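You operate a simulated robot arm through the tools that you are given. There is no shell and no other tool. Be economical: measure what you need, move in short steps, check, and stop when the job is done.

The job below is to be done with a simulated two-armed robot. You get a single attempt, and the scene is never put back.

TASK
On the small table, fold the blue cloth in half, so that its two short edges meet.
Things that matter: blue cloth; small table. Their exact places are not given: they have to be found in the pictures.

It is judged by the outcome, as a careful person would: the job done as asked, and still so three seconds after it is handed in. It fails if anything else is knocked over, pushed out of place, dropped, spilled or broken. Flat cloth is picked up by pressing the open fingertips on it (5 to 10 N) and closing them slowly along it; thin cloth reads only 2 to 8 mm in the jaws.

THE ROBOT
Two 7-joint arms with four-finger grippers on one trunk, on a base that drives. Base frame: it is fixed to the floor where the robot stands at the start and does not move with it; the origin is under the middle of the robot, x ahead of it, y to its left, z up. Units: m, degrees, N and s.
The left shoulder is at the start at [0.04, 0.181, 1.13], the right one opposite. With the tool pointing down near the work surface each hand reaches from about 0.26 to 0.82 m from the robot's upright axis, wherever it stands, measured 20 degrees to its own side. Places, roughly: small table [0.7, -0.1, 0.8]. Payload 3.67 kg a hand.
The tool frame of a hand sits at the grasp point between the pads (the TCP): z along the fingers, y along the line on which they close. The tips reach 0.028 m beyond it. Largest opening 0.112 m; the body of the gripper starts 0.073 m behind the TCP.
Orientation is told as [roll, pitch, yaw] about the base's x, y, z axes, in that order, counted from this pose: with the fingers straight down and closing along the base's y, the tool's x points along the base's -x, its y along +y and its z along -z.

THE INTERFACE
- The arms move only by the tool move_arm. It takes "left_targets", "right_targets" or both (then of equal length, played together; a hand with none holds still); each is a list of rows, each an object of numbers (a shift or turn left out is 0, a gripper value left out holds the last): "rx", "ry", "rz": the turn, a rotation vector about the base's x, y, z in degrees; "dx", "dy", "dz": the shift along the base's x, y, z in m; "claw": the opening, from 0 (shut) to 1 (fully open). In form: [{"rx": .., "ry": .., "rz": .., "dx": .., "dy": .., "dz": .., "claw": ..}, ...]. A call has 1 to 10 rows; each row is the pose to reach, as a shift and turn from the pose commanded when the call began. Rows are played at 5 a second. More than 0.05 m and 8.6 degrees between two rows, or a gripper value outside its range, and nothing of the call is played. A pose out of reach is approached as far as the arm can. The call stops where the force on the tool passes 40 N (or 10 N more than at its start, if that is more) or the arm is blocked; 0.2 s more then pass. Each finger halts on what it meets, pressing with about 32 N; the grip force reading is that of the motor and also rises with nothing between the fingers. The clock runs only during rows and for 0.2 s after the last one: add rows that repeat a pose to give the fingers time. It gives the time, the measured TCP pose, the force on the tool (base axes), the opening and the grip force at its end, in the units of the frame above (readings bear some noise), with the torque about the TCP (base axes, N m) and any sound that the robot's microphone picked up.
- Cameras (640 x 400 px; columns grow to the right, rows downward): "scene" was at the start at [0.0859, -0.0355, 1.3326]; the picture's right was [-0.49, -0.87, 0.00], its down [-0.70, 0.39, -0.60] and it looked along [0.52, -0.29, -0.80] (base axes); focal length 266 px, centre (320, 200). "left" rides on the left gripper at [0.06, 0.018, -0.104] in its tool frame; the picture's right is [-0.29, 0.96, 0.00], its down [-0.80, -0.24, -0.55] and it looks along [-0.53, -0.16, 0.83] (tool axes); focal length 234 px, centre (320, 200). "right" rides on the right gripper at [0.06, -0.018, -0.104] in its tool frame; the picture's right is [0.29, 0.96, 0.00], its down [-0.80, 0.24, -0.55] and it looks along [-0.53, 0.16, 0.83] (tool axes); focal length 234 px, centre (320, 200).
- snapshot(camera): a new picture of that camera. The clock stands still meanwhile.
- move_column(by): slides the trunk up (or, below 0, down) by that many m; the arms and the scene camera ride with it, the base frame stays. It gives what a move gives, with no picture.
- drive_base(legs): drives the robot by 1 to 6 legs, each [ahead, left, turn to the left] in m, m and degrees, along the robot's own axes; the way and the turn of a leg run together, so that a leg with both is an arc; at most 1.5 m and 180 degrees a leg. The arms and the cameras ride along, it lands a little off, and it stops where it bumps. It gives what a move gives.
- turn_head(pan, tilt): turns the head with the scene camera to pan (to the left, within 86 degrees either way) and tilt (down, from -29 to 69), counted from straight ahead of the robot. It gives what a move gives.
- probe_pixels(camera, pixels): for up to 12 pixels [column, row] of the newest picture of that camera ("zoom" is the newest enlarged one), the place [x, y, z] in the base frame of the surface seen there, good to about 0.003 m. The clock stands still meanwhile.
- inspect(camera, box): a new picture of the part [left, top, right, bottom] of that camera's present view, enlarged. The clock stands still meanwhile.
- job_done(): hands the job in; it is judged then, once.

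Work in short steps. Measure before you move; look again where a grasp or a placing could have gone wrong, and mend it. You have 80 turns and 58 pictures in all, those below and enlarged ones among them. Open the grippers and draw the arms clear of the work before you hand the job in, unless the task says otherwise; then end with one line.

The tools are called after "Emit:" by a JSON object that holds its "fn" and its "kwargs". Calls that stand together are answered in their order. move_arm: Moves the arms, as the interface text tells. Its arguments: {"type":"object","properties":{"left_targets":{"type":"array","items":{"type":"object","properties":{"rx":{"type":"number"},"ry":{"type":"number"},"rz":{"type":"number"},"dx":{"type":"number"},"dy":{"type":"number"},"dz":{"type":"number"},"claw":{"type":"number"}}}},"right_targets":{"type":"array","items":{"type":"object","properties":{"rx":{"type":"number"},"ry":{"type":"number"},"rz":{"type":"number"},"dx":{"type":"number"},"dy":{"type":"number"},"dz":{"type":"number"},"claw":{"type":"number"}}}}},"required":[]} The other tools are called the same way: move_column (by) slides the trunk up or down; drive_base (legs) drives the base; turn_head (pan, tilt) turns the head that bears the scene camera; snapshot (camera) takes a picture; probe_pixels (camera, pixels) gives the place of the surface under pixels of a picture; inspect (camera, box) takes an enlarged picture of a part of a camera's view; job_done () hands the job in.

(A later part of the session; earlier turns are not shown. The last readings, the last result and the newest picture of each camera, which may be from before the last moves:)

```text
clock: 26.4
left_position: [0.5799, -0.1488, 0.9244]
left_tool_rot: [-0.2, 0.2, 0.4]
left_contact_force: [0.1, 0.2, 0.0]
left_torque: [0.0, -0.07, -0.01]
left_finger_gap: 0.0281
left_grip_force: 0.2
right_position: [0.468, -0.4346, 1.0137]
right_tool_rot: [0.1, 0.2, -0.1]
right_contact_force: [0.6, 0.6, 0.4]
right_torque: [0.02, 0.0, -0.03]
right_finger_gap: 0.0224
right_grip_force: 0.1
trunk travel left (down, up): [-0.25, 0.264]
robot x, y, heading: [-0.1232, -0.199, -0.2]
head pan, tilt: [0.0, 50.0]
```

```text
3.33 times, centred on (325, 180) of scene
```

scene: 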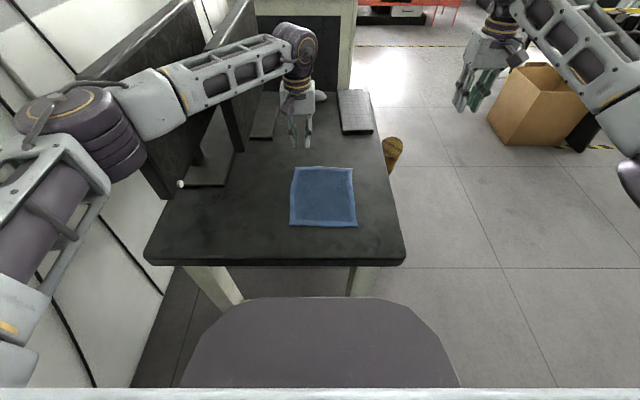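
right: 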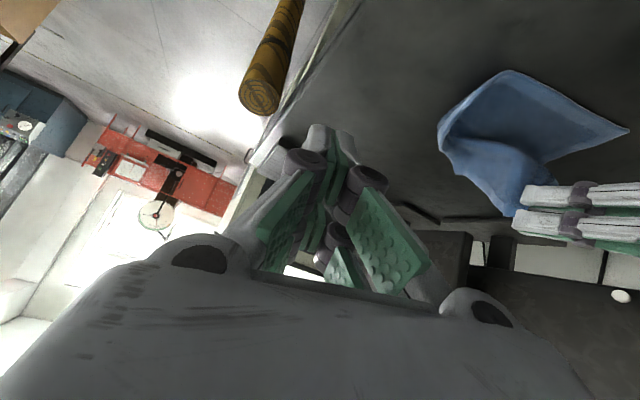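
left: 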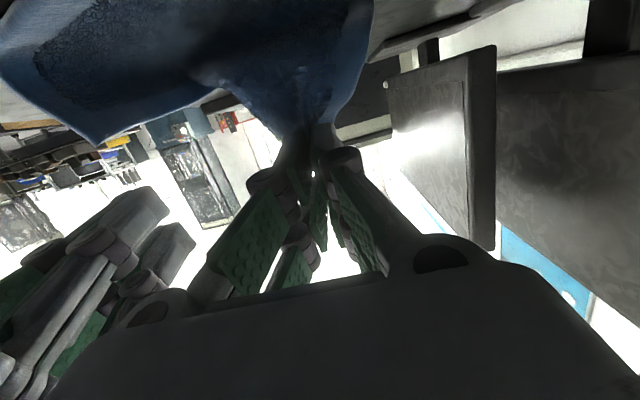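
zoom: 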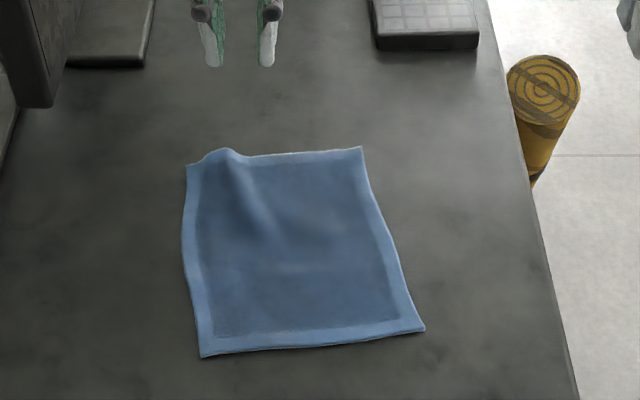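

The cloth is flat except for a small ridge at the left corner. This time I'll grip with the fingers closing across the edge (along x), so the sheet hangs along the fingers and can lie over. I'll probe the corners and turn both hands by about 85° with their cameras outward.

Emit:
{"fn": "probe_pixels", "kwargs": {"camera": "zoom", "pixels": [[187, 165], [361, 149], [280, 156], [423, 329], [202, 354], [225, 151], [245, 158], [183, 255], [390, 240], [330, 152], [310, 342]]}}

Emit:
{"fn": "move_arm", "kwargs": {"left_targets": [{"dy": 0.01, "rz": -8.5}, {"dy": 0.01, "rz": -17}, {"dy": 0.01, "rz": -25.5}, {"dy": 0.01, "rz": -34}, {"dy": 0.01, "rz": -42.5}, {"dy": 0.01, "rz": -51}, {"dy": 0.01, "rz": -59.5}, {"dy": 0.01, "rz": -68}, {"dy": 0.01, "rz": -76.5}, {"dy": 0.01, "rz": -85}], "right_targets": [{"dx": 0.01, "rz": 8.5}, {"dx": 0.02, "rz": 17}, {"dx": 0.03, "rz": 25.5}, {"dx": 0.04, "rz": 34}, {"dx": 0.05, "rz": 42.5}, {"dx": 0.06, "rz": 51}, {"dx": 0.07, "rz": 59.5}, {"dx": 0.08, "rz": 68}, {"dx": 0.09, "rz": 76.5}, {"dx": 0.1, "rz": 85}]}}

```text
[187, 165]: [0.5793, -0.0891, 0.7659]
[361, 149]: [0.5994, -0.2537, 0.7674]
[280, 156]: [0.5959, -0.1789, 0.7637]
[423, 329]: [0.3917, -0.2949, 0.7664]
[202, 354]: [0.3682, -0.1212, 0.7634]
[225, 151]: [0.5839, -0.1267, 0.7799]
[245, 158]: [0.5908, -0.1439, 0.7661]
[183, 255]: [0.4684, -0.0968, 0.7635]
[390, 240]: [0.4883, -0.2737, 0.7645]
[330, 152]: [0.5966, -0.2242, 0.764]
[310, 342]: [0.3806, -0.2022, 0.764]
```

```text
clock: 28.6
left_position: [0.4923, -0.0985, 0.9473]
left_tool_rot: [2.7, 1.7, -46.3]
left_contact_force: [-3.7, -4.7, 1.4]
left_torque: [0.39, -0.37, 0.0]
left_finger_gap: 0.0279
left_grip_force: 0.1
left hand out of reach, approached as far as the arm can: row 5, 6, 7, 8, 9, 10
right_position: [0.4557, -0.425, 0.987]
right_tool_rot: [-6.2, -3.7, 44.7]
right_contact_force: [-1.2, -1.9, 0.5]
right_torque: [0.12, -0.05, 0.06]
right_finger_gap: 0.0222
right_grip_force: 0.0
right hand out of reach, approached as far as the arm can: row 5, 6, 7, 8, 9, 10
trunk travel left (down, up): [-0.25, 0.264]
robot x, y, heading: [-0.125, -0.1995, 0.0]
head pan, tilt: [0.0, 50.0]
```

Joint limits stop the yaw near 45°. That is enough for a diagonal pinch across each corner tip. I'll send a null row to see which commanded pose the arms hold.

Emit:
{"fn": "move_arm", "kwargs": {"left_targets": [{"dz": 0.0}], "right_targets": [{"dz": 0.0}]}}

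```text
clock: 29.0
left_position: [0.4894, -0.0874, 0.9422]
left_tool_rot: [2.5, 1.7, -46.3]
left_contact_force: [-0.8, 1.1, 0.0]
left_torque: [0.01, 0.01, 0.0]
left_finger_gap: 0.0278
left_grip_force: 0.0
right_position: [0.4573, -0.4106, 0.9886]
right_tool_rot: [-6.6, -3.2, 45.2]
right_contact_force: [0.1, 0.6, 0.9]
right_torque: [-0.03, -0.01, 0.02]
right_finger_gap: 0.0224
right_grip_force: 0.1
trunk travel left (down, up): [-0.25, 0.264]
robot x, y, heading: [-0.1211, -0.1982, 0.2]
head pan, tilt: [0.0, 50.0]
```

The commanded pose equals the reached one. I'll level both hands to yaw ∓42° and place them above the far corners, left at (0.565,-0.1045) and right at (0.585,-0.2385), z 0.85, with a 30 mm gap.

Emit:
{"fn": "move_arm", "kwargs": {"left_targets": [{"dx": 0.012, "dy": -0.003, "dz": 0, "rx": -0.5, "ry": 0.1, "rz": 0.7, "claw": 0.27}, {"dx": 0.025, "dy": -0.006, "dz": -0.01, "rx": -1, "ry": 0.2, "rz": 1.4}, {"dx": 0.038, "dy": -0.009, "dz": -0.025, "rx": -1.5, "ry": 0.3, "rz": 2.1}, {"dx": 0.05, "dy": -0.012, "dz": -0.045, "rx": -2, "ry": 0.4, "rz": 2.9}, {"dx": 0.063, "dy": -0.015, "dz": -0.065, "rx": -2.5, "ry": 0.5, "rz": 3.6}, {"dx": 0.0756, "dy": -0.017, "dz": -0.092, "rx": -2.95, "ry": 0.6, "rz": 4.3}], "right_targets": [{"dx": 0.022, "dy": 0.025, "dz": -0.01, "rx": 0.4, "ry": 1.2, "rz": -0.5, "claw": 0.27}, {"dx": 0.044, "dy": 0.055, "dz": -0.025, "rx": 0.8, "ry": 2.3, "rz": -1}, {"dx": 0.066, "dy": 0.085, "dz": -0.05, "rx": 1.2, "ry": 3.5, "rz": -1.6}, {"dx": 0.088, "dy": 0.115, "dz": -0.08, "rx": 1.6, "ry": 4.6, "rz": -2.1}, {"dx": 0.11, "dy": 0.145, "dz": -0.11, "rx": 2, "ry": 5.8, "rz": -2.7}, {"dx": 0.1277, "dy": 0.172, "dz": -0.1386, "rx": 2.4, "ry": 6.9, "rz": -3.2}]}}

Emit:
{"fn": "inspect", "kwargs": {"camera": "scene", "box": [260, 110, 390, 240]}}

```text
clock: 30.4
left_position: [0.5184, -0.1028, 0.9211]
left_tool_rot: [0.5, 0.1, -43.1]
left_contact_force: [-0.2, 0.0, -0.2]
left_torque: [0.04, -0.01, -0.01]
left_finger_gap: 0.0301
left_grip_force: 0.0
left hand out of reach, approached as far as the arm can: row 2, 3, 4, 5, 6
right_position: [0.4897, -0.3008, 0.7912]
right_tool_rot: [0.1, -0.4, 41.5]
right_contact_force: [0.7, -5.9, -3.4]
right_torque: [0.69, 0.06, -0.03]
right_finger_gap: 0.0301
right_grip_force: 0.0
right hand out of reach, approached as far as the arm can: row 4, 5, 6
trunk travel left (down, up): [-0.25, 0.264]
robot x, y, heading: [-0.1224, -0.2031, 0.5]
head pan, tilt: [0.0, 50.0]
```

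```text
3.08 times, centred on (325, 175) of scene
```

zoom: 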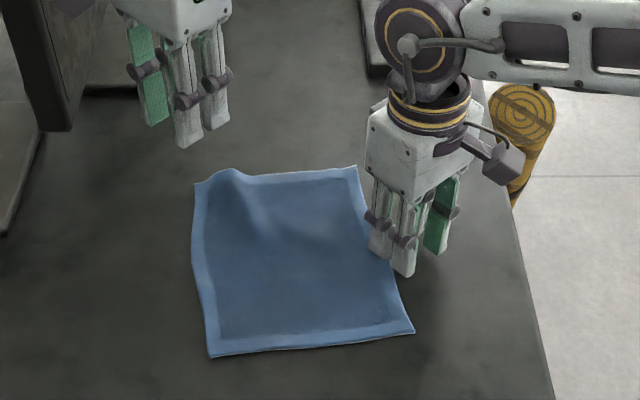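

At this yaw the far positions are out of reach, and the right fingertip has reached the cloth's side. I'll lift both hands clear and turn them the other way (left +, right −), where I expect more joint range.

Emit:
{"fn": "move_arm", "kwargs": {"left_targets": [{"dz": 0.01}, {"dz": 0.02, "dy": 0.01}, {"dz": 0.02, "dy": 0.015, "rz": 8}, {"dz": 0.02, "dy": 0.02, "rz": 16}, {"dz": 0.02, "dy": 0.02, "rz": 24}, {"dz": 0.02, "dy": 0.02, "rz": 32}, {"dz": 0.02, "dy": 0.02, "rz": 40}, {"dz": 0.02, "dy": 0.02, "rz": 48}, {"dz": 0.02, "dy": 0.02, "rz": 56}, {"dz": 0.02, "dy": 0.02, "rz": 64}], "right_targets": [{"dz": 0.04}, {"dz": 0.08}, {"dz": 0.11, "dy": -0.02, "rz": -8}, {"dz": 0.14, "dy": -0.04, "rz": -16}, {"dz": 0.15, "dy": -0.04, "rz": -24}, {"dz": 0.15, "dy": -0.04, "rz": -32}, {"dz": 0.15, "dy": -0.04, "rz": -40}, {"dz": 0.15, "dy": -0.04, "rz": -48}, {"dz": 0.15, "dy": -0.04, "rz": -56}, {"dz": 0.15, "dy": -0.04, "rz": -64}]}}

```text
clock: 32.6
left_position: [0.5191, -0.0947, 0.9447]
left_tool_rot: [0.1, -0.9, 21.7]
left_contact_force: [0.3, 0.5, -0.4]
left_torque: [0.0, 0.01, 0.01]
left_finger_gap: 0.0306
left_grip_force: 0.0
right_position: [0.4822, -0.343, 0.9391]
right_tool_rot: [0.7, 0.0, -22.5]
right_contact_force: [0.2, -0.4, -0.4]
right_torque: [0.02, 0.0, 0.04]
right_finger_gap: 0.0302
right_grip_force: 0.1
trunk travel left (down, up): [-0.25, 0.264]
robot x, y, heading: [-0.1194, -0.196, 0.1]
head pan, tilt: [0.0, 50.0]
```

Both hands turned freely. I'll continue to about ±70°, keeping them apart.

Emit:
{"fn": "move_arm", "kwargs": {"left_targets": [{"rz": 8}, {"rz": 16}, {"rz": 24}, {"rz": 32}, {"rz": 40}, {"rz": 48}], "right_targets": [{"rz": -8}, {"rz": -16}, {"rz": -24}, {"rz": -32}, {"rz": -40}, {"rz": -48}]}}

Emit:
{"fn": "inspect", "kwargs": {"camera": "scene", "box": [240, 90, 400, 240]}}

```text
clock: 34.0
left_position: [0.5204, -0.0912, 0.9464]
left_tool_rot: [-0.9, -0.7, 69.8]
left_contact_force: [0.3, -0.9, 0.2]
left_torque: [0.03, 0.02, -0.02]
left_finger_gap: 0.0301
left_grip_force: 0.0
right_position: [0.4803, -0.3438, 0.9419]
right_tool_rot: [0.8, 0.5, -70.4]
right_contact_force: [-0.2, 0.0, 0.0]
right_torque: [-0.04, -0.03, -0.02]
right_finger_gap: 0.0303
right_grip_force: 0.0
trunk travel left (down, up): [-0.25, 0.264]
robot x, y, heading: [-0.1195, -0.2006, 0.4]
head pan, tilt: [0.0, 50.0]
```

```text
2.67 times, centred on (320, 165) of scene
```

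zoom: 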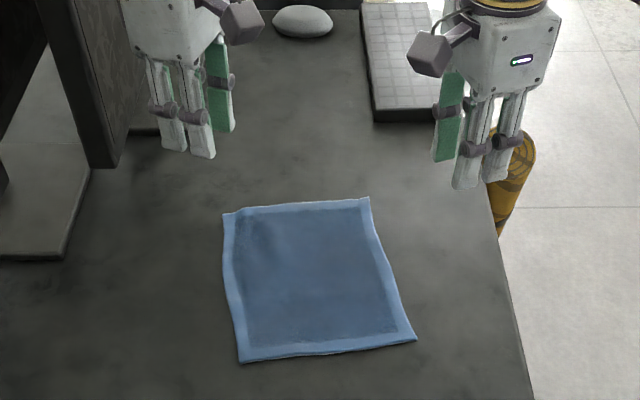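

±70° is reachable, and the cloth has relaxed flat on its own, so it is springy. I'll probe its corners.

Emit:
{"fn": "probe_pixels", "kwargs": {"camera": "zoom", "pixels": [[224, 213], [369, 199], [296, 204], [415, 338], [240, 361], [330, 352], [222, 290], [390, 265], [250, 210], [345, 201], [238, 25], [428, 55]]}}

```text
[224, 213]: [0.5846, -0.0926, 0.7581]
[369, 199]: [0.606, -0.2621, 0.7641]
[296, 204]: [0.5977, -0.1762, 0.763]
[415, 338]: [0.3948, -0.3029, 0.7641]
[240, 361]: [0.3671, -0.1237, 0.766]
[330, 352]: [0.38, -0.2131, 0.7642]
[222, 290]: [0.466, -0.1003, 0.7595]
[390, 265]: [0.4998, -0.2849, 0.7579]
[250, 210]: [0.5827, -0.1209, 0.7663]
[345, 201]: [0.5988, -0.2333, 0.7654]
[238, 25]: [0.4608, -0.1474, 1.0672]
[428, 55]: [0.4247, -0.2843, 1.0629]
```

Corners: FL (0.583,-0.094), FR (0.604,-0.261), NR (0.394,-0.301), NL (0.368,-0.123). I'll move the hands above the far edge near its corners with a 35 mm gap across the edge.

Emit:
{"fn": "move_arm", "kwargs": {"left_targets": [{"dx": 0.012, "dy": -0.004, "dz": -0.01, "rz": 2, "claw": 0.31}, {"dx": 0.025, "dy": -0.008, "dz": -0.03, "rz": 5}, {"dx": 0.036, "dy": -0.012, "dz": -0.055, "rz": 8}, {"dx": 0.042, "dy": -0.016, "dz": -0.085, "rz": 8}, {"dx": 0.042, "dy": -0.016, "dz": -0.116, "rz": 8}], "right_targets": [{"dx": 0.025, "dy": 0.022, "dz": -0.01, "claw": 0.31}, {"dx": 0.055, "dy": 0.045, "dz": -0.03, "rz": 2}, {"dx": 0.08, "dy": 0.07, "dz": -0.055, "rz": 2}, {"dx": 0.099, "dy": 0.0915, "dz": -0.085, "rz": 2}, {"dx": 0.099, "dy": 0.0915, "dz": -0.11, "rz": 2}]}}

Emit:
{"fn": "inspect", "kwargs": {"camera": "scene", "box": [260, 110, 390, 240]}}

```text
clock: 35.2
left_position: [0.5685, -0.0969, 0.8201]
left_tool_rot: [-0.2, 0.0, 77.8]
left_contact_force: [-3.1, 9.0, 3.6]
left_torque: [-1.38, -0.23, -0.44]
left_finger_gap: 0.0349
left_grip_force: 0.1
right_position: [0.5891, -0.246, 0.8238]
right_tool_rot: [0.0, 0.2, -68.3]
right_contact_force: [3.0, -9.3, -3.4]
right_torque: [0.76, 0.14, 0.19]
right_finger_gap: 0.0347
right_grip_force: 0.1
trunk travel left (down, up): [-0.25, 0.264]
robot x, y, heading: [-0.1238, -0.2008, 0.2]
head pan, tilt: [0.0, 50.0]
```

```text
3.08 times, centred on (325, 175) of scene
```

zoom: 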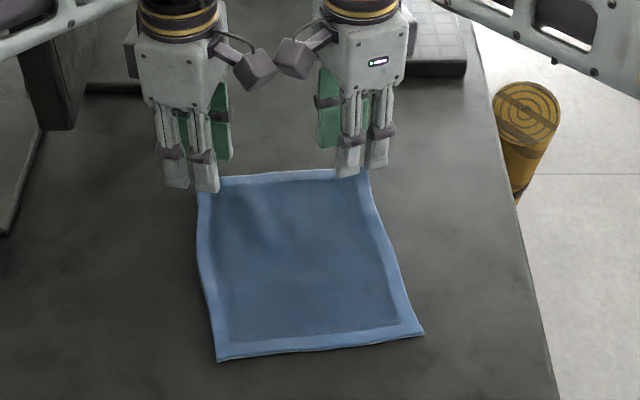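

The two hand cameras are touching (about 9 N). I'll reduce the yaws to about 65° and −60° to clear them.

Emit:
{"fn": "move_arm", "kwargs": {"left_targets": [{"rz": -4}, {"rz": -8}, {"rz": -13}, {"rz": -13}], "right_targets": [{"rz": 3}, {"rz": 6}, {"rz": 8}, {"rz": 8}]}}

Emit:
{"fn": "inspect", "kwargs": {"camera": "scene", "box": [260, 110, 390, 240]}}

```text
clock: 36.2
left_position: [0.5683, -0.0982, 0.821]
left_tool_rot: [-0.3, 0.0, 64.7]
left_contact_force: [-0.1, 0.4, -0.4]
left_torque: [-0.01, 0.01, -0.03]
left_finger_gap: 0.0347
left_grip_force: 0.0
right_position: [0.5877, -0.244, 0.8244]
right_tool_rot: [-0.1, 0.3, -60.2]
right_contact_force: [0.2, -1.2, -0.5]
right_torque: [0.01, -0.02, 0.0]
right_finger_gap: 0.0346
right_grip_force: 0.0
trunk travel left (down, up): [-0.25, 0.264]
robot x, y, heading: [-0.1223, -0.2004, -0.2]
head pan, tilt: [0.0, 50.0]
```

```text
3.08 times, centred on (325, 175) of scene
```

zoom: 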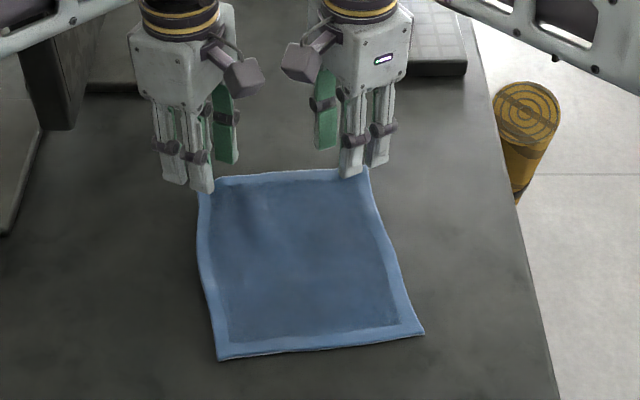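

The hands are free of each other. I'll make a small position correction (L to (0.562,-0.111), R to (0.580,-0.251)) and lower to just above the cloth.

Emit:
{"fn": "move_arm", "kwargs": {"left_targets": [{"dx": -0.003, "dy": -0.007, "dz": -0.007}, {"dx": -0.006, "dy": -0.013, "dz": -0.015}, {"dx": -0.006, "dy": -0.013, "dz": -0.023}], "right_targets": [{"dx": -0.004, "dy": -0.003, "dz": -0.009}, {"dx": -0.008, "dy": -0.007, "dz": -0.018}, {"dx": -0.008, "dy": -0.007, "dz": -0.026}]}}

Emit:
{"fn": "inspect", "kwargs": {"camera": "scene", "box": [270, 130, 370, 200]}}

```text
clock: 37.0
left_position: [0.5643, -0.1096, 0.7957]
left_tool_rot: [-0.3, 0.0, 64.6]
left_contact_force: [-0.2, 0.8, 0.0]
left_torque: [-0.01, -0.03, 0.01]
left_finger_gap: 0.0347
left_grip_force: 0.0
right_position: [0.5813, -0.2497, 0.7981]
right_tool_rot: [-0.1, 0.1, -60.2]
right_contact_force: [-0.5, 0.1, 0.1]
right_torque: [0.0, 0.05, -0.02]
right_finger_gap: 0.0347
right_grip_force: 0.0
trunk travel left (down, up): [-0.25, 0.264]
robot x, y, heading: [-0.1229, -0.1983, 0.2]
head pan, tilt: [0.0, 50.0]
```

```text
5.71 times, centred on (320, 165) of scene
```

zoom: 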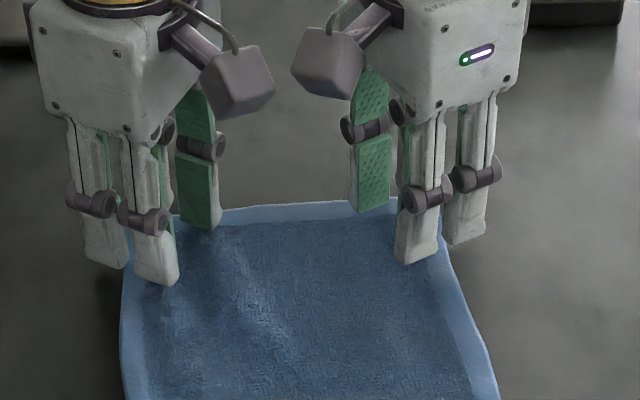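

The outer prong of each near finger is beside the cloth, but the inner prongs and the far fingers are on it. I'll press down in small steps.

Emit:
{"fn": "move_arm", "kwargs": {"left_targets": [{"dz": -0.002}, {"dz": -0.0035}, {"dz": -0.005}], "right_targets": [{"dz": -0.003}, {"dz": -0.005}, {"dz": -0.007}]}}

```text
clock: 37.8
left_position: [0.5646, -0.1114, 0.7914]
left_tool_rot: [-0.2, 0.0, 64.7]
left_contact_force: [-0.4, 0.4, 1.2]
left_torque: [0.0, 0.04, -0.02]
left_finger_gap: 0.0349
left_grip_force: 0.1
right_position: [0.579, -0.2506, 0.7925]
right_tool_rot: [0.0, 0.2, -60.3]
right_contact_force: [1.0, -0.4, 0.9]
right_torque: [-0.02, -0.04, -0.01]
right_finger_gap: 0.0351
right_grip_force: 0.2
trunk travel left (down, up): [-0.25, 0.264]
robot x, y, heading: [-0.121, -0.2022, 0.1]
head pan, tilt: [0.0, 50.0]
```

Emit:
{"fn": "move_arm", "kwargs": {"left_targets": [{"dz": -0.0015}, {"dz": -0.003}], "right_targets": [{"dz": -0.0015}, {"dz": -0.003}]}}

```text
clock: 38.4
left_position: [0.5643, -0.1106, 0.7911]
left_tool_rot: [-0.4, 0.0, 64.7]
left_contact_force: [0.7, 0.3, 8.3]
left_torque: [-0.09, 0.04, 0.01]
left_finger_gap: 0.0346
left_grip_force: 0.1
right_position: [0.578, -0.2515, 0.7915]
right_tool_rot: [0.1, 0.3, -60.2]
right_contact_force: [0.8, 0.5, 6.8]
right_torque: [0.1, -0.02, -0.04]
right_finger_gap: 0.0347
right_grip_force: 0.1
trunk travel left (down, up): [-0.25, 0.264]
robot x, y, heading: [-0.1227, -0.1964, 0.3]
head pan, tilt: [0.0, 50.0]
```

Pressing at 8.3 and 6.8 N. Now I'll close slowly.

Emit:
{"fn": "move_arm", "kwargs": {"left_targets": [{"claw": 0.28}, {"claw": 0.24}, {"claw": 0.2}, {"claw": 0.16}, {"claw": 0.12}, {"claw": 0.08}, {"claw": 0.04}, {"claw": 0}, {"claw": 0}], "right_targets": [{"claw": 0.28}, {"claw": 0.24}, {"claw": 0.2}, {"claw": 0.16}, {"claw": 0.12}, {"claw": 0.08}, {"claw": 0.04}, {"claw": 0}, {"claw": 0}]}}

Emit:
{"fn": "inspect", "kwargs": {"camera": "scene", "box": [270, 130, 370, 200]}}

```text
clock: 40.4
left_position: [0.5628, -0.111, 0.7892]
left_tool_rot: [-0.3, -0.1, 64.7]
left_contact_force: [0.3, -6.7, 5.9]
left_torque: [-0.23, 0.06, 0.02]
left_finger_gap: 0.0048
left_grip_force: 31.9
right_position: [0.5786, -0.2507, 0.7892]
right_tool_rot: [0.2, 0.2, -60.2]
right_contact_force: [-0.6, 5.8, 6.3]
right_torque: [0.19, 0.05, -0.08]
right_finger_gap: 0.0048
right_grip_force: 32.4
trunk travel left (down, up): [-0.25, 0.264]
robot x, y, heading: [-0.1179, -0.199, -0.3]
head pan, tilt: [0.0, 50.0]
```

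```text
5.71 times, centred on (320, 165) of scene
```

zoom: 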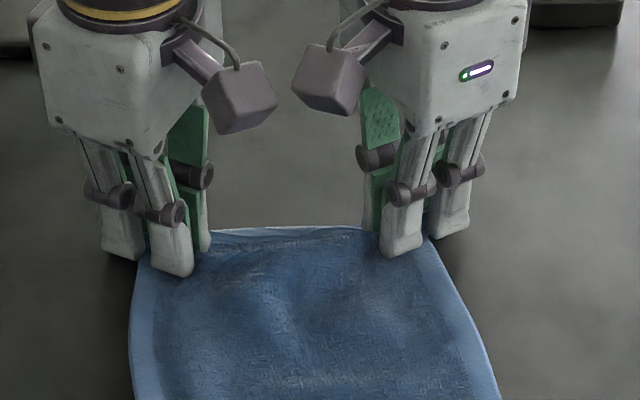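

Both corners are gripped (4.8 mm each). I'll run the first half of the fold arc.

Emit:
{"fn": "move_arm", "kwargs": {"left_targets": [{"dx": -0.0066, "dy": -0.0008, "dz": 0.0267, "ry": -3}, {"dx": -0.0233, "dy": -0.003, "dz": 0.05, "ry": -7}, {"dx": -0.0478, "dy": -0.0064, "dz": 0.067, "ry": -11}, {"dx": -0.0779, "dy": -0.0105, "dz": 0.0757, "ry": -16}], "right_targets": [{"dx": -0.0065, "dy": -0.0009, "dz": 0.0267, "ry": -3}, {"dx": -0.0227, "dy": -0.0035, "dz": 0.05, "ry": -7}, {"dx": -0.0465, "dy": -0.0075, "dz": 0.067, "ry": -11}, {"dx": -0.0758, "dy": -0.0124, "dz": 0.0757, "ry": -16}]}}

Emit:
{"fn": "inspect", "kwargs": {"camera": "scene", "box": [260, 130, 380, 240]}}

```text
clock: 41.4
left_position: [0.484, -0.1216, 0.8663]
left_tool_rot: [-15.0, -6.8, 65.6]
left_contact_force: [0.7, -9.6, 0.0]
left_torque: [-0.2, 0.0, 0.04]
left_finger_gap: 0.0047
left_grip_force: 32.1
right_position: [0.5011, -0.2607, 0.8651]
right_tool_rot: [14.2, -7.8, -61.1]
right_contact_force: [-1.5, 10.0, 0.7]
right_torque: [0.26, 0.07, 0.0]
right_finger_gap: 0.0048
right_grip_force: 32.1
trunk travel left (down, up): [-0.25, 0.264]
robot x, y, heading: [-0.1218, -0.2015, -0.3]
head pan, tilt: [0.0, 50.0]
```

```text
3.64 times, centred on (320, 185) of scene
```

zoom: 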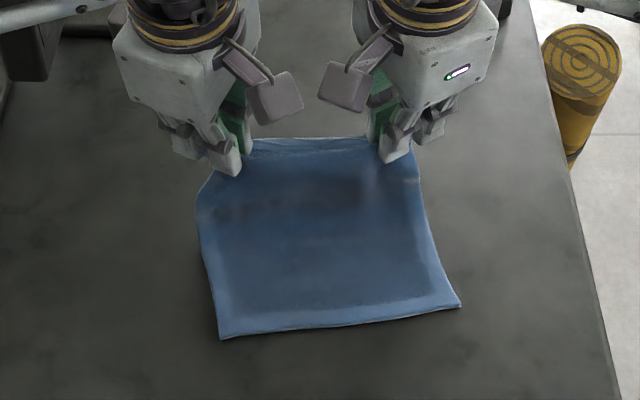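

Good. Continuing over to just above the near side.

Emit:
{"fn": "move_arm", "kwargs": {"left_targets": [{"dx": -0.0319, "dy": -0.0045, "dz": -0.0008, "ry": -5}, {"dx": -0.0619, "dy": -0.0086, "dz": -0.011, "ry": -10}, {"dx": -0.0866, "dy": -0.012, "dz": -0.0277, "ry": -15}, {"dx": -0.1002, "dy": -0.0138, "dz": -0.0447, "ry": -19}], "right_targets": [{"dx": -0.031, "dy": -0.0052, "dz": -0.0008, "ry": -5}, {"dx": -0.0602, "dy": -0.0101, "dz": -0.011, "ry": -10}, {"dx": -0.0842, "dy": -0.0141, "dz": -0.0277, "ry": -15}, {"dx": -0.0974, "dy": -0.0162, "dz": -0.0447, "ry": -19}]}}

Emit:
{"fn": "inspect", "kwargs": {"camera": "scene", "box": [260, 150, 380, 250]}}

```text
clock: 42.4
left_position: [0.3841, -0.136, 0.8206]
left_tool_rot: [-32.8, -14.1, 68.9]
left_contact_force: [2.7, -13.2, -0.9]
left_torque: [-0.29, 0.03, -0.05]
left_finger_gap: 0.005
left_grip_force: 32.5
right_position: [0.408, -0.278, 0.8194]
right_tool_rot: [31.4, -16.2, -64.8]
right_contact_force: [-2.6, 14.3, 0.6]
right_torque: [0.37, 0.14, 0.16]
right_finger_gap: 0.0044
right_grip_force: 31.8
trunk travel left (down, up): [-0.25, 0.264]
robot x, y, heading: [-0.1206, -0.2024, 0.1]
head pan, tilt: [0.0, 50.0]
```

```text
4.00 times, centred on (320, 200) of scene
```

zoom: 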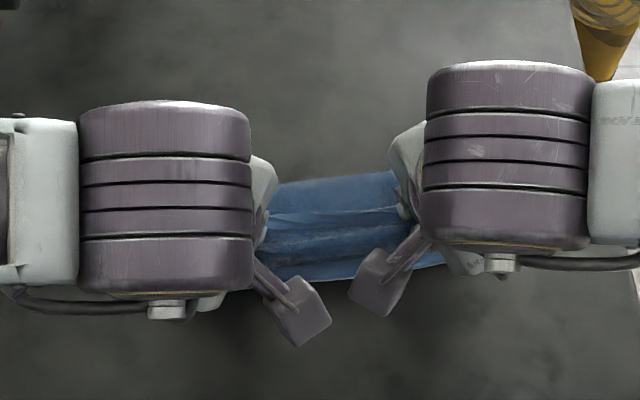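

Emit:
{"fn": "probe_pixels", "kwargs": {"camera": "zoom", "pixels": [[330, 276], [330, 268], [330, 255], [330, 240], [330, 230], [330, 220], [330, 212], [330, 200], [330, 185], [330, 178], [385, 172], [430, 264]]}}

Emit:
{"fn": "inspect", "kwargs": {"camera": "scene", "box": [310, 185, 380, 225]}}

```text
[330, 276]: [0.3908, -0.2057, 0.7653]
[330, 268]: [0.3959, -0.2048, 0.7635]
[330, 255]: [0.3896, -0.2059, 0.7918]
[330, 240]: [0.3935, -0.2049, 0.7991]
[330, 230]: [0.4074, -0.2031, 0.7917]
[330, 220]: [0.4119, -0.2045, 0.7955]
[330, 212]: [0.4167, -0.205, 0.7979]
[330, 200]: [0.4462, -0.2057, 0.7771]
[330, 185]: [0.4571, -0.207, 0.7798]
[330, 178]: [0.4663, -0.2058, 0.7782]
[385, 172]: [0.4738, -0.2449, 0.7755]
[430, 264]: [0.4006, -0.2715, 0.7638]
```

```text
9.14 times, centred on (345, 205) of scene
```

zoom: 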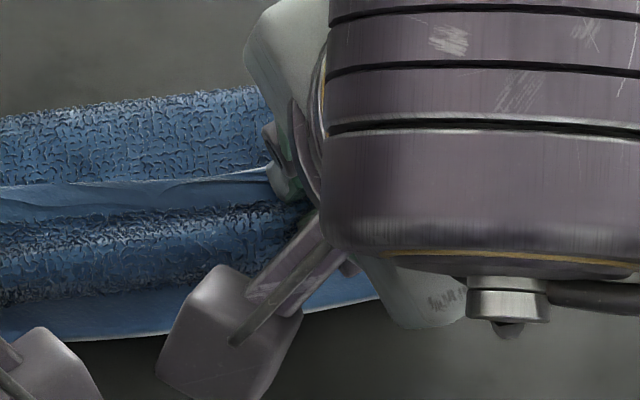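

The flap is shorter this time (edge at (0.417, z 0.80), bend at 0.39), and the near edge lies at x≈0.39. The cloth springs flat, so I'll release here and withdraw upward along the fingers.

Emit:
{"fn": "move_arm", "kwargs": {"left_targets": [{"claw": 0.2}, {"claw": 0.4}, {"dx": -0.01, "dz": 0.015, "claw": 0.4}, {"dx": -0.025, "dz": 0.04}, {"dx": -0.03, "dz": 0.08}, {"dx": -0.03, "dy": 0.03, "dz": 0.11}, {"dx": -0.03, "dy": 0.07, "dz": 0.13}], "right_targets": [{"claw": 0.2}, {"claw": 0.4}, {"dx": -0.01, "dz": 0.015, "claw": 0.4}, {"dx": -0.025, "dz": 0.04}, {"dx": -0.03, "dz": 0.08}, {"dx": -0.03, "dy": -0.03, "dz": 0.11}, {"dx": -0.03, "dy": -0.07, "dz": 0.13}]}}

Emit:
{"fn": "inspect", "kwargs": {"camera": "scene", "box": [260, 150, 380, 250]}}

```text
clock: 44.0
left_position: [0.3538, -0.0656, 0.953]
left_tool_rot: [-32.6, -14.1, 68.8]
left_contact_force: [-0.2, 0.3, 0.2]
left_torque: [-0.03, 0.0, 0.02]
left_finger_gap: 0.0448
left_grip_force: 0.1
right_position: [0.3743, -0.3508, 0.953]
right_tool_rot: [31.3, -16.4, -64.8]
right_contact_force: [-0.6, -0.3, -0.1]
right_torque: [0.01, 0.0, -0.02]
right_finger_gap: 0.0446
right_grip_force: 0.1
trunk travel left (down, up): [-0.25, 0.264]
robot x, y, heading: [-0.1229, -0.2002, 0.1]
head pan, tilt: [0.0, 50.0]
```

```text
4.00 times, centred on (320, 200) of scene
```

zoom: 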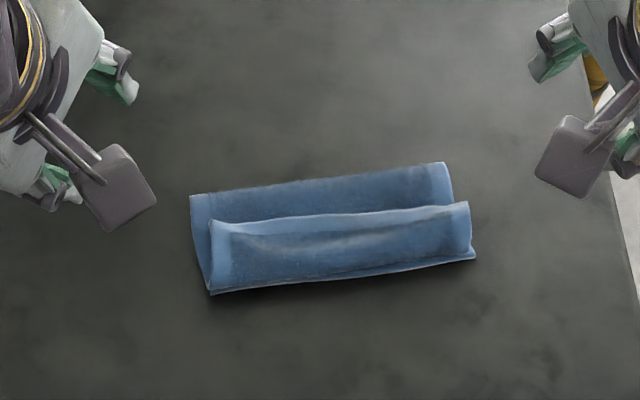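

The fold is there, but the flap is still standing. I'll let it relax for a couple of seconds and look again.

Emit:
{"fn": "move_arm", "kwargs": {"left_targets": [{}, {}, {}, {}, {}, {}, {}, {}, {}, {}]}}

Emit:
{"fn": "inspect", "kwargs": {"camera": "scene", "box": [270, 160, 370, 240]}}

Emit:
{"fn": "probe_pixels", "kwargs": {"camera": "zoom", "pixels": [[340, 300], [340, 292], [340, 280], [340, 262], [340, 240], [340, 225], [340, 205], [340, 185], [340, 170], [195, 300], [200, 200], [470, 215]]}}

```text
clock: 46.2
left_position: [0.3553, -0.0658, 0.952]
left_tool_rot: [-32.6, -14.1, 68.8]
left_contact_force: [0.4, 0.2, 0.3]
left_torque: [0.02, 0.02, -0.02]
left_finger_gap: 0.0445
left_grip_force: 0.0
right_position: [0.3764, -0.3515, 0.9515]
right_tool_rot: [31.3, -16.4, -64.8]
right_contact_force: [0.0, -0.1, 1.0]
right_torque: [-0.01, -0.01, -0.01]
right_finger_gap: 0.0449
right_grip_force: 0.0
trunk travel left (down, up): [-0.25, 0.264]
robot x, y, heading: [-0.1242, -0.1962, -0.0]
head pan, tilt: [0.0, 50.0]
```

```text
5.00 times, centred on (320, 200) of scene
```

zoom: 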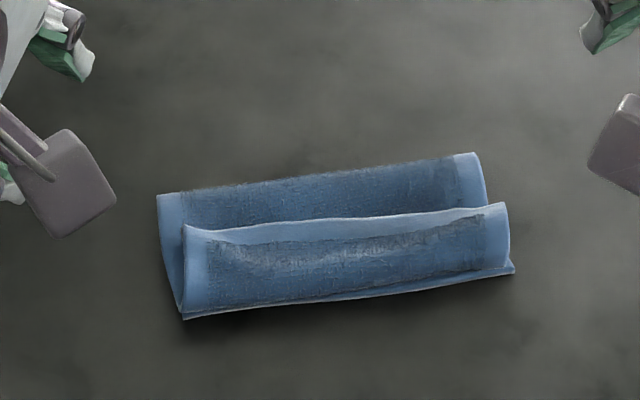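

```text
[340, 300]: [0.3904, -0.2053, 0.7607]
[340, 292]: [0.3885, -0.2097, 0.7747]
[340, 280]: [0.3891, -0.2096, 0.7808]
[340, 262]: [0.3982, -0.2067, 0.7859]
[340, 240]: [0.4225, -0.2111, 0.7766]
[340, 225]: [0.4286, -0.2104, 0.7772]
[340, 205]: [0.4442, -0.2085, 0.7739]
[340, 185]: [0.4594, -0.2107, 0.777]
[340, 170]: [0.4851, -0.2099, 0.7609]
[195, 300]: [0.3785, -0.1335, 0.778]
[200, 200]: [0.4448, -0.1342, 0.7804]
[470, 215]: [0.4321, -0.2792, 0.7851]
```

The cloth is Z-folded: near edge at x≈0.39, fold at ≈0.47, and a 4 cm flap folded back on top with its edge at ≈0.43. I'll probe the flap at both ends so I can re-grip it.

Emit:
{"fn": "probe_pixels", "kwargs": {"camera": "zoom", "pixels": [[186, 228], [215, 235], [240, 229], [240, 255], [240, 275], [240, 300], [440, 213], [440, 235], [440, 255], [440, 272], [505, 205], [512, 262]]}}

```text
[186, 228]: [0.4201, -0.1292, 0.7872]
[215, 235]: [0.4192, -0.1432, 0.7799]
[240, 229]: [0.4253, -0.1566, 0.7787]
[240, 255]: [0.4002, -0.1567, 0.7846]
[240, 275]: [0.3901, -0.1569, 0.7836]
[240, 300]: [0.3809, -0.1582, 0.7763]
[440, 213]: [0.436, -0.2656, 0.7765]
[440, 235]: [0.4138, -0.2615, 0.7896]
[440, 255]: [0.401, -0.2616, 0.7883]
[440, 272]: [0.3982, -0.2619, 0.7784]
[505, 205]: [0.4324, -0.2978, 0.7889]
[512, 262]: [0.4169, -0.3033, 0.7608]
```

Flap at the left end: hinge x≈0.38, edge ≈0.425. At the right end: hinge ≈0.40, edge ≈0.436. I'll set the hands vertical again and put them over the flap's ends with a 25 mm gap, both fingers on the flap.

Emit:
{"fn": "move_arm", "kwargs": {"left_targets": [{"dx": 0.007, "dz": 0, "ry": 7, "claw": 0.22}, {"dx": 0.015, "dy": -0.01, "dz": -0.01, "ry": 14}, {"dx": 0.025, "dy": -0.025, "dz": -0.03, "ry": 21}, {"dx": 0.035, "dy": -0.045, "dz": -0.055, "ry": 28}, {"dx": 0.043, "dy": -0.06, "dz": -0.085, "ry": 35}, {"dx": 0.047, "dy": -0.071, "dz": -0.117, "ry": 35}], "right_targets": [{"dx": 0.007, "dz": 0, "ry": 7, "claw": 0.22}, {"dx": 0.015, "dy": 0.01, "dz": -0.01, "ry": 14}, {"dx": 0.023, "dy": 0.025, "dz": -0.03, "ry": 21}, {"dx": 0.033, "dy": 0.045, "dz": -0.055, "ry": 28}, {"dx": 0.04, "dy": 0.058, "dz": -0.085, "ry": 35}, {"dx": 0.0436, "dy": 0.0685, "dz": -0.117, "ry": 35}]}}

Emit:
{"fn": "inspect", "kwargs": {"camera": "scene", "box": [270, 150, 370, 230]}}

```text
clock: 47.6
left_position: [0.4045, -0.1358, 0.8335]
left_tool_rot: [-0.2, 0.0, 64.7]
left_contact_force: [-0.9, 0.1, 0.1]
left_torque: [0.01, 0.01, 0.01]
left_finger_gap: 0.0248
left_grip_force: 0.1
right_position: [0.4198, -0.2835, 0.832]
right_tool_rot: [-0.2, 0.2, -60.3]
right_contact_force: [-0.5, -0.3, -0.9]
right_torque: [-0.02, 0.02, -0.01]
right_finger_gap: 0.0248
right_grip_force: 0.0
trunk travel left (down, up): [-0.25, 0.264]
robot x, y, heading: [-0.1206, -0.2007, 0.0]
head pan, tilt: [0.0, 50.0]
```

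```text
5.00 times, centred on (320, 190) of scene
```

zoom: 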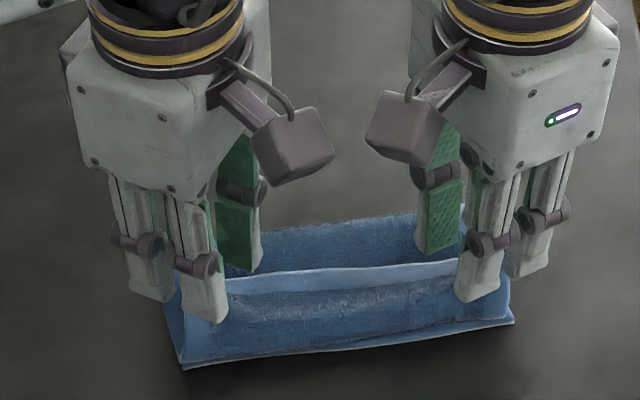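

The flap edge now seems to stand up between the near and far fingers. I'll probe its profile before lowering.

Emit:
{"fn": "probe_pixels", "kwargs": {"camera": "zoom", "pixels": [[340, 268], [340, 275], [340, 290], [340, 310], [340, 335], [240, 285], [240, 300], [450, 268], [450, 285], [505, 265], [508, 310], [235, 268]]}}

```text
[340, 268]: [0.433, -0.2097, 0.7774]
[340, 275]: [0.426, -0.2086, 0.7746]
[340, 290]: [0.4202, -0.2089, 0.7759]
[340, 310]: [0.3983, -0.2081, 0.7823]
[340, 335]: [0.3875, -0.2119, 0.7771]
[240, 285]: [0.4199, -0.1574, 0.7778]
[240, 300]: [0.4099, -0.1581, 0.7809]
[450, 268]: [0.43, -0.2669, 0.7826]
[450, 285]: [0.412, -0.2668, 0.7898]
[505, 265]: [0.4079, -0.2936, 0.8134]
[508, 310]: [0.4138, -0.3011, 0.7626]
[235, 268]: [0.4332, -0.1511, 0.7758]
```

The flap is unchanged (edge ≈0.43). I'll lower onto it in steps until I feel light pressure.

Emit:
{"fn": "move_arm", "kwargs": {"left_targets": [{"dz": -0.01}, {"dz": -0.02}, {"dz": -0.026}, {"dz": -0.03}], "right_targets": [{"dz": -0.01}, {"dz": -0.02}, {"dz": -0.026}, {"dz": -0.03}]}}

```text
clock: 48.6
left_position: [0.4033, -0.1353, 0.8027]
left_tool_rot: [-0.3, 0.0, 64.6]
left_contact_force: [0.6, -0.7, -0.1]
left_torque: [-0.03, 0.0, 0.01]
left_finger_gap: 0.0246
left_grip_force: 0.0
right_position: [0.4191, -0.2804, 0.802]
right_tool_rot: [0.0, 0.3, -60.3]
right_contact_force: [-0.4, -0.2, 1.0]
right_torque: [0.02, -0.03, -0.01]
right_finger_gap: 0.0246
right_grip_force: 0.0
trunk travel left (down, up): [-0.25, 0.264]
robot x, y, heading: [-0.1195, -0.1974, 0.0]
head pan, tilt: [0.0, 50.0]
```

Emit:
{"fn": "move_arm", "kwargs": {"left_targets": [{"dz": -0.002}, {"dz": -0.004}], "right_targets": [{"dz": -0.002}, {"dz": -0.004}]}}

Emit:
{"fn": "inspect", "kwargs": {"camera": "scene", "box": [270, 160, 370, 230]}}

```text
clock: 49.2
left_position: [0.4026, -0.1363, 0.8014]
left_tool_rot: [-0.3, 0.1, 64.7]
left_contact_force: [0.2, 0.3, 1.2]
left_torque: [-0.01, -0.01, -0.01]
left_finger_gap: 0.0245
left_grip_force: 0.1
right_position: [0.4191, -0.2808, 0.7987]
right_tool_rot: [0.0, 0.2, -60.3]
right_contact_force: [0.5, -1.2, 2.3]
right_torque: [0.01, -0.05, 0.0]
right_finger_gap: 0.0243
right_grip_force: 0.0
trunk travel left (down, up): [-0.25, 0.264]
robot x, y, heading: [-0.1212, -0.1991, -0.2]
head pan, tilt: [0.0, 50.0]
```

```text
5.71 times, centred on (320, 195) of scene
```

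zoom: 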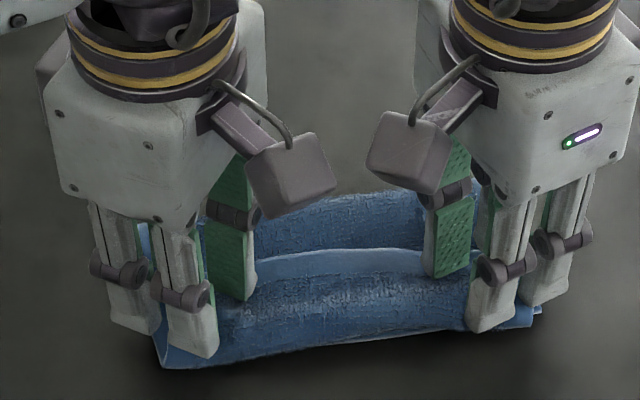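

The fingers straddle the flap's width at both ends with light contact (1–2 N). I'll close slowly, adding 1 mm of pressure.

Emit:
{"fn": "move_arm", "kwargs": {"left_targets": [{"dz": -0.0015, "claw": 0.2}, {"dz": -0.0015, "claw": 0.17}, {"dz": -0.0015, "claw": 0.14}, {"dz": -0.001, "claw": 0.11}, {"dz": -0.001, "claw": 0.08}, {"dz": -0.001, "claw": 0.05}, {"dz": -0.001, "claw": 0.02}, {"dz": -0.001, "claw": 0}, {"dz": -0.001, "claw": 0}], "right_targets": [{"dz": -0.001, "claw": 0.2}, {"dz": -0.001, "claw": 0.17}, {"dz": -0.001, "claw": 0.14}, {"dz": -0.001, "claw": 0.11}, {"dz": -0.001, "claw": 0.08}, {"dz": -0.001, "claw": 0.05}, {"dz": -0.001, "claw": 0.02}, {"dz": -0.001, "claw": 0}, {"dz": -0.001, "claw": 0}]}}

Emit:
{"fn": "inspect", "kwargs": {"camera": "scene", "box": [270, 160, 370, 230]}}

```text
clock: 51.2
left_position: [0.4035, -0.1368, 0.7992]
left_tool_rot: [-0.3, 0.0, 64.8]
left_contact_force: [0.7, -3.7, 1.1]
left_torque: [-0.1, -0.06, 0.01]
left_finger_gap: 0.0041
left_grip_force: 32.0
right_position: [0.4187, -0.2812, 0.7968]
right_tool_rot: [0.0, 0.2, -60.3]
right_contact_force: [-0.7, 2.6, 1.9]
right_torque: [0.09, 0.01, -0.04]
right_finger_gap: 0.0039
right_grip_force: 32.0
trunk travel left (down, up): [-0.25, 0.264]
robot x, y, heading: [-0.1178, -0.1972, 0.0]
head pan, tilt: [0.0, 50.0]
```

```text
5.71 times, centred on (320, 195) of scene
```

zoom: 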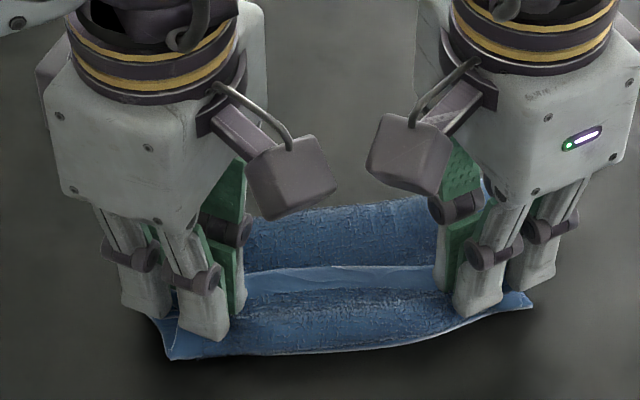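

Both grip just the flap (4 mm). I'll lift it so the upper half stands nearly straight above the fold line, leaning slightly toward the robot, with the fingers aligned with the sheet.

Emit:
{"fn": "move_arm", "kwargs": {"left_targets": [{"dx": 0.003, "dz": 0.02, "ry": -4}, {"dx": 0.01, "dz": 0.04, "ry": -9}, {"dx": 0.02, "dz": 0.055, "ry": -15}, {"dx": 0.03, "dz": 0.065, "ry": -20}, {"dx": 0.036, "dz": 0.068, "ry": -25}], "right_targets": [{"dx": 0.005, "dz": 0.02, "ry": -4}, {"dx": 0.015, "dz": 0.04, "ry": -9}, {"dx": 0.028, "dz": 0.056, "ry": -15}, {"dx": 0.04, "dz": 0.066, "ry": -20}, {"dx": 0.049, "dz": 0.07, "ry": -25}]}}

Emit:
{"fn": "inspect", "kwargs": {"camera": "scene", "box": [265, 140, 375, 240]}}

```text
clock: 52.4
left_position: [0.4372, -0.1373, 0.8668]
left_tool_rot: [-23.3, -10.4, 66.8]
left_contact_force: [1.1, -5.1, 0.0]
left_torque: [-0.11, 0.02, -0.02]
left_finger_gap: 0.0038
left_grip_force: 31.9
right_position: [0.4681, -0.2822, 0.8675]
right_tool_rot: [22.1, -11.9, -62.4]
right_contact_force: [-1.0, 5.3, 0.9]
right_torque: [0.12, 0.1, 0.02]
right_finger_gap: 0.0033
right_grip_force: 32.3
trunk travel left (down, up): [-0.25, 0.264]
robot x, y, heading: [-0.1171, -0.1994, 0.1]
head pan, tilt: [0.0, 50.0]
```

```text
4.00 times, centred on (320, 190) of scene
```

zoom: 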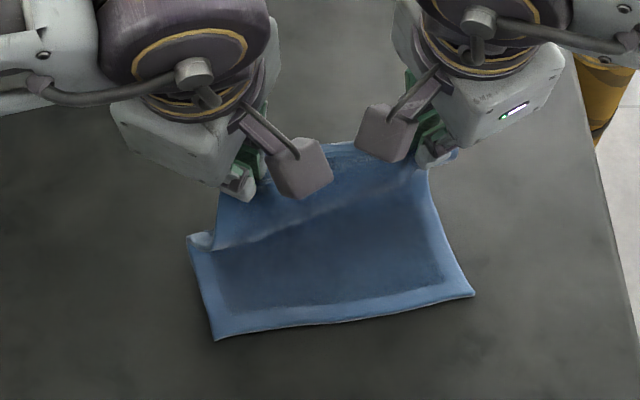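

Emit:
{"fn": "probe_pixels", "kwargs": {"camera": "zoom", "pixels": [[216, 340], [474, 295], [330, 325], [330, 280], [330, 240], [330, 215], [330, 200], [340, 180], [345, 147], [195, 240], [220, 245], [410, 185]]}}

```text
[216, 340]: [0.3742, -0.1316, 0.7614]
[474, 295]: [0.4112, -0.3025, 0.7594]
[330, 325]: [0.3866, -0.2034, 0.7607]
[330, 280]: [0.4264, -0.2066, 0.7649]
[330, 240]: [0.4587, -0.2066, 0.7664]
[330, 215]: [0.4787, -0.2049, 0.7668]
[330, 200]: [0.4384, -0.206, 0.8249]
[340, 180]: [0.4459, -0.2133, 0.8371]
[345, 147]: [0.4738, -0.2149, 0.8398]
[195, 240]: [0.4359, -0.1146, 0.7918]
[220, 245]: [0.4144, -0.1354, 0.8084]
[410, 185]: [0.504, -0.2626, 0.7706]
```

The lower half is flat, with near corners (0.374,-0.132) and (0.411,-0.303), so the fold line runs at x≈0.48–0.515. I'll swing over while rotating the fingers well toward horizontal (about 62°), so the sheet leaves them straight toward the fold.

Emit:
{"fn": "move_arm", "kwargs": {"left_targets": [{"dx": -0.006, "dy": -0.001, "dz": 0.003, "ry": -7.4}, {"dx": -0.015, "dy": -0.002, "dz": 0.0, "ry": -14.8}, {"dx": -0.025, "dy": -0.004, "dz": -0.008, "ry": -22.2}, {"dx": -0.036, "dy": -0.006, "dz": -0.018, "ry": -29.6}, {"dx": -0.046, "dy": -0.007, "dz": -0.028, "ry": -37}], "right_targets": [{"dx": -0.006, "dy": -0.001, "dz": 0.003, "ry": -7.4}, {"dx": -0.015, "dy": -0.002, "dz": 0.0, "ry": -14.8}, {"dx": -0.025, "dy": -0.004, "dz": -0.008, "ry": -22.2}, {"dx": -0.036, "dy": -0.006, "dz": -0.018, "ry": -29.6}, {"dx": -0.046, "dy": -0.007, "dz": -0.028, "ry": -37}]}}

Emit:
{"fn": "inspect", "kwargs": {"camera": "scene", "box": [265, 150, 375, 250]}}

```text
clock: 53.5
left_position: [0.3819, -0.1655, 0.8343]
left_tool_rot: [-51.6, -14.5, 76.6]
left_contact_force: [3.9, 24.3, 2.0]
left_torque: [-0.9, 0.33, -2.37]
left_finger_gap: 0.0033
left_grip_force: 31.7
right_position: [0.4141, -0.246, 0.8402]
right_tool_rot: [51.4, -16.9, -71.8]
right_contact_force: [-3.1, -23.8, -2.8]
right_torque: [0.57, -0.33, 3.38]
right_finger_gap: 0.0036
right_grip_force: 31.7
trunk travel left (down, up): [-0.25, 0.264]
robot x, y, heading: [-0.1198, -0.2024, -0.0]
head pan, tilt: [0.0, 50.0]
stopped in row 5 (left hand): the force on the tool passed its limit at 195 N (the readings are from after the stop); the commanded pose is now the measured one
```

```text
4.00 times, centred on (320, 200) of scene
```

zoom: 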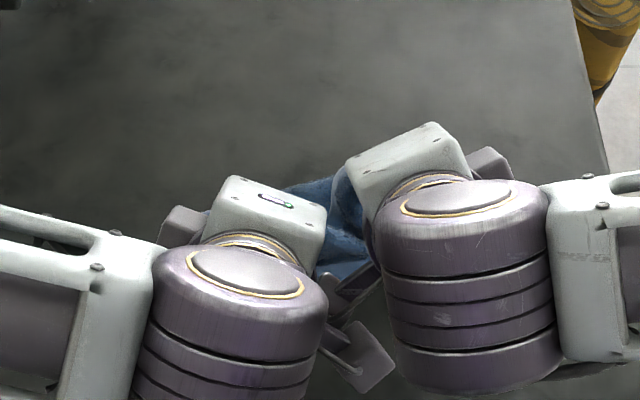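

The hands bumped into each other, with separation down to 8 cm. I'll ease them apart sideways.

Emit:
{"fn": "move_arm", "kwargs": {"left_targets": [{"dy": 0.008, "dz": 0.003}, {"dy": 0.016, "dz": 0.005}, {"dy": 0.024, "dz": 0.005}], "right_targets": [{"dy": -0.008, "dz": 0.003}, {"dy": -0.016, "dz": 0.005}, {"dy": -0.028, "dz": 0.005}]}}

Emit:
{"fn": "inspect", "kwargs": {"camera": "scene", "box": [265, 150, 375, 250]}}

```text
clock: 54.3
left_position: [0.3793, -0.1462, 0.8401]
left_tool_rot: [-51.7, -14.4, 76.3]
left_contact_force: [-0.3, -0.5, 0.4]
left_torque: [0.03, 0.05, -0.03]
left_finger_gap: 0.0036
left_grip_force: 31.6
right_position: [0.414, -0.2722, 0.8475]
right_tool_rot: [51.4, -16.7, -71.8]
right_contact_force: [-0.6, -1.2, -0.3]
right_torque: [-0.07, 0.07, 0.0]
right_finger_gap: 0.0035
right_grip_force: 32.6
trunk travel left (down, up): [-0.25, 0.264]
robot x, y, heading: [-0.1186, -0.1977, -0.2]
head pan, tilt: [0.0, 50.0]
```

```text
4.00 times, centred on (320, 200) of scene
```

zoom: 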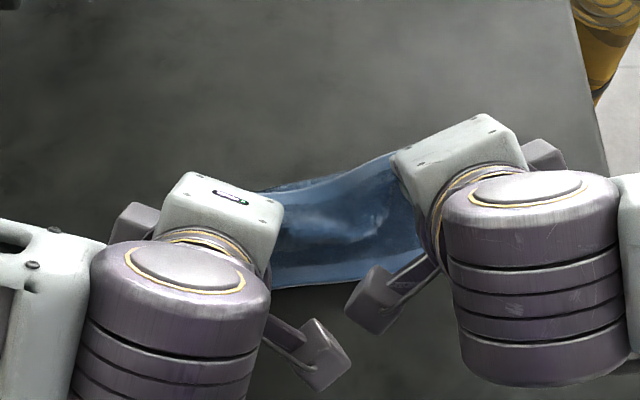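

The hands are apart with both grips holding. I'll spread another 7 mm each and probe the sheet.

Emit:
{"fn": "move_arm", "kwargs": {"left_targets": [{"dy": 0.004}, {"dy": 0.007}], "right_targets": [{"dy": -0.004}, {"dy": -0.008, "dx": 0.003}]}}

Emit:
{"fn": "inspect", "kwargs": {"camera": "scene", "box": [280, 170, 370, 230]}}

Emit:
{"fn": "probe_pixels", "kwargs": {"camera": "zoom", "pixels": [[330, 335], [330, 320], [330, 300], [330, 270], [330, 240], [330, 220], [330, 200], [330, 180], [330, 165], [330, 150], [380, 130], [400, 200]]}}

```text
clock: 54.9
left_position: [0.3783, -0.1375, 0.8397]
left_tool_rot: [-51.7, -14.4, 76.2]
left_contact_force: [0.6, -0.6, 0.1]
left_torque: [0.01, 0.06, -0.05]
left_finger_gap: 0.0036
left_grip_force: 32.1
right_position: [0.4161, -0.2807, 0.846]
right_tool_rot: [51.4, -16.6, -71.7]
right_contact_force: [-0.2, 1.1, 0.2]
right_torque: [-0.03, 0.02, 0.02]
right_finger_gap: 0.0035
right_grip_force: 32.1
trunk travel left (down, up): [-0.25, 0.264]
robot x, y, heading: [-0.1233, -0.1956, 0.0]
head pan, tilt: [0.0, 50.0]
```

```text
6.67 times, centred on (325, 200) of scene
```

zoom: 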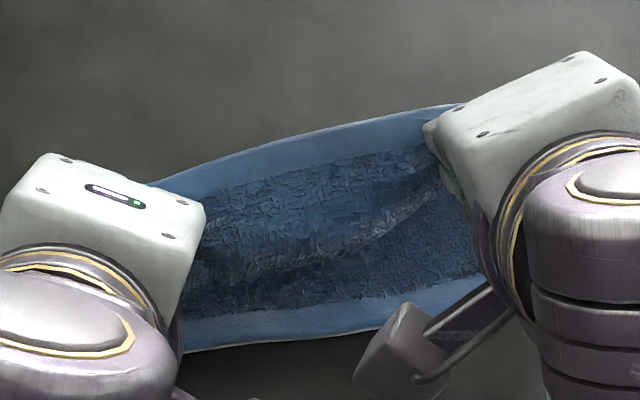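

```text
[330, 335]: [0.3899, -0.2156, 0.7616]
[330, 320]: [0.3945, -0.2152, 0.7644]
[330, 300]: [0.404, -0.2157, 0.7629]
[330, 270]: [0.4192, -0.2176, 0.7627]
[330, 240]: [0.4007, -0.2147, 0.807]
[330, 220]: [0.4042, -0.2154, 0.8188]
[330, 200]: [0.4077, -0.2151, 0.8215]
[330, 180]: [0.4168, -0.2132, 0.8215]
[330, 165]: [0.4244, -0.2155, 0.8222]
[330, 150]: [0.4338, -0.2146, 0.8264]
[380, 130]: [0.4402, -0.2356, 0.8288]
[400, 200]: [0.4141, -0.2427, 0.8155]
```

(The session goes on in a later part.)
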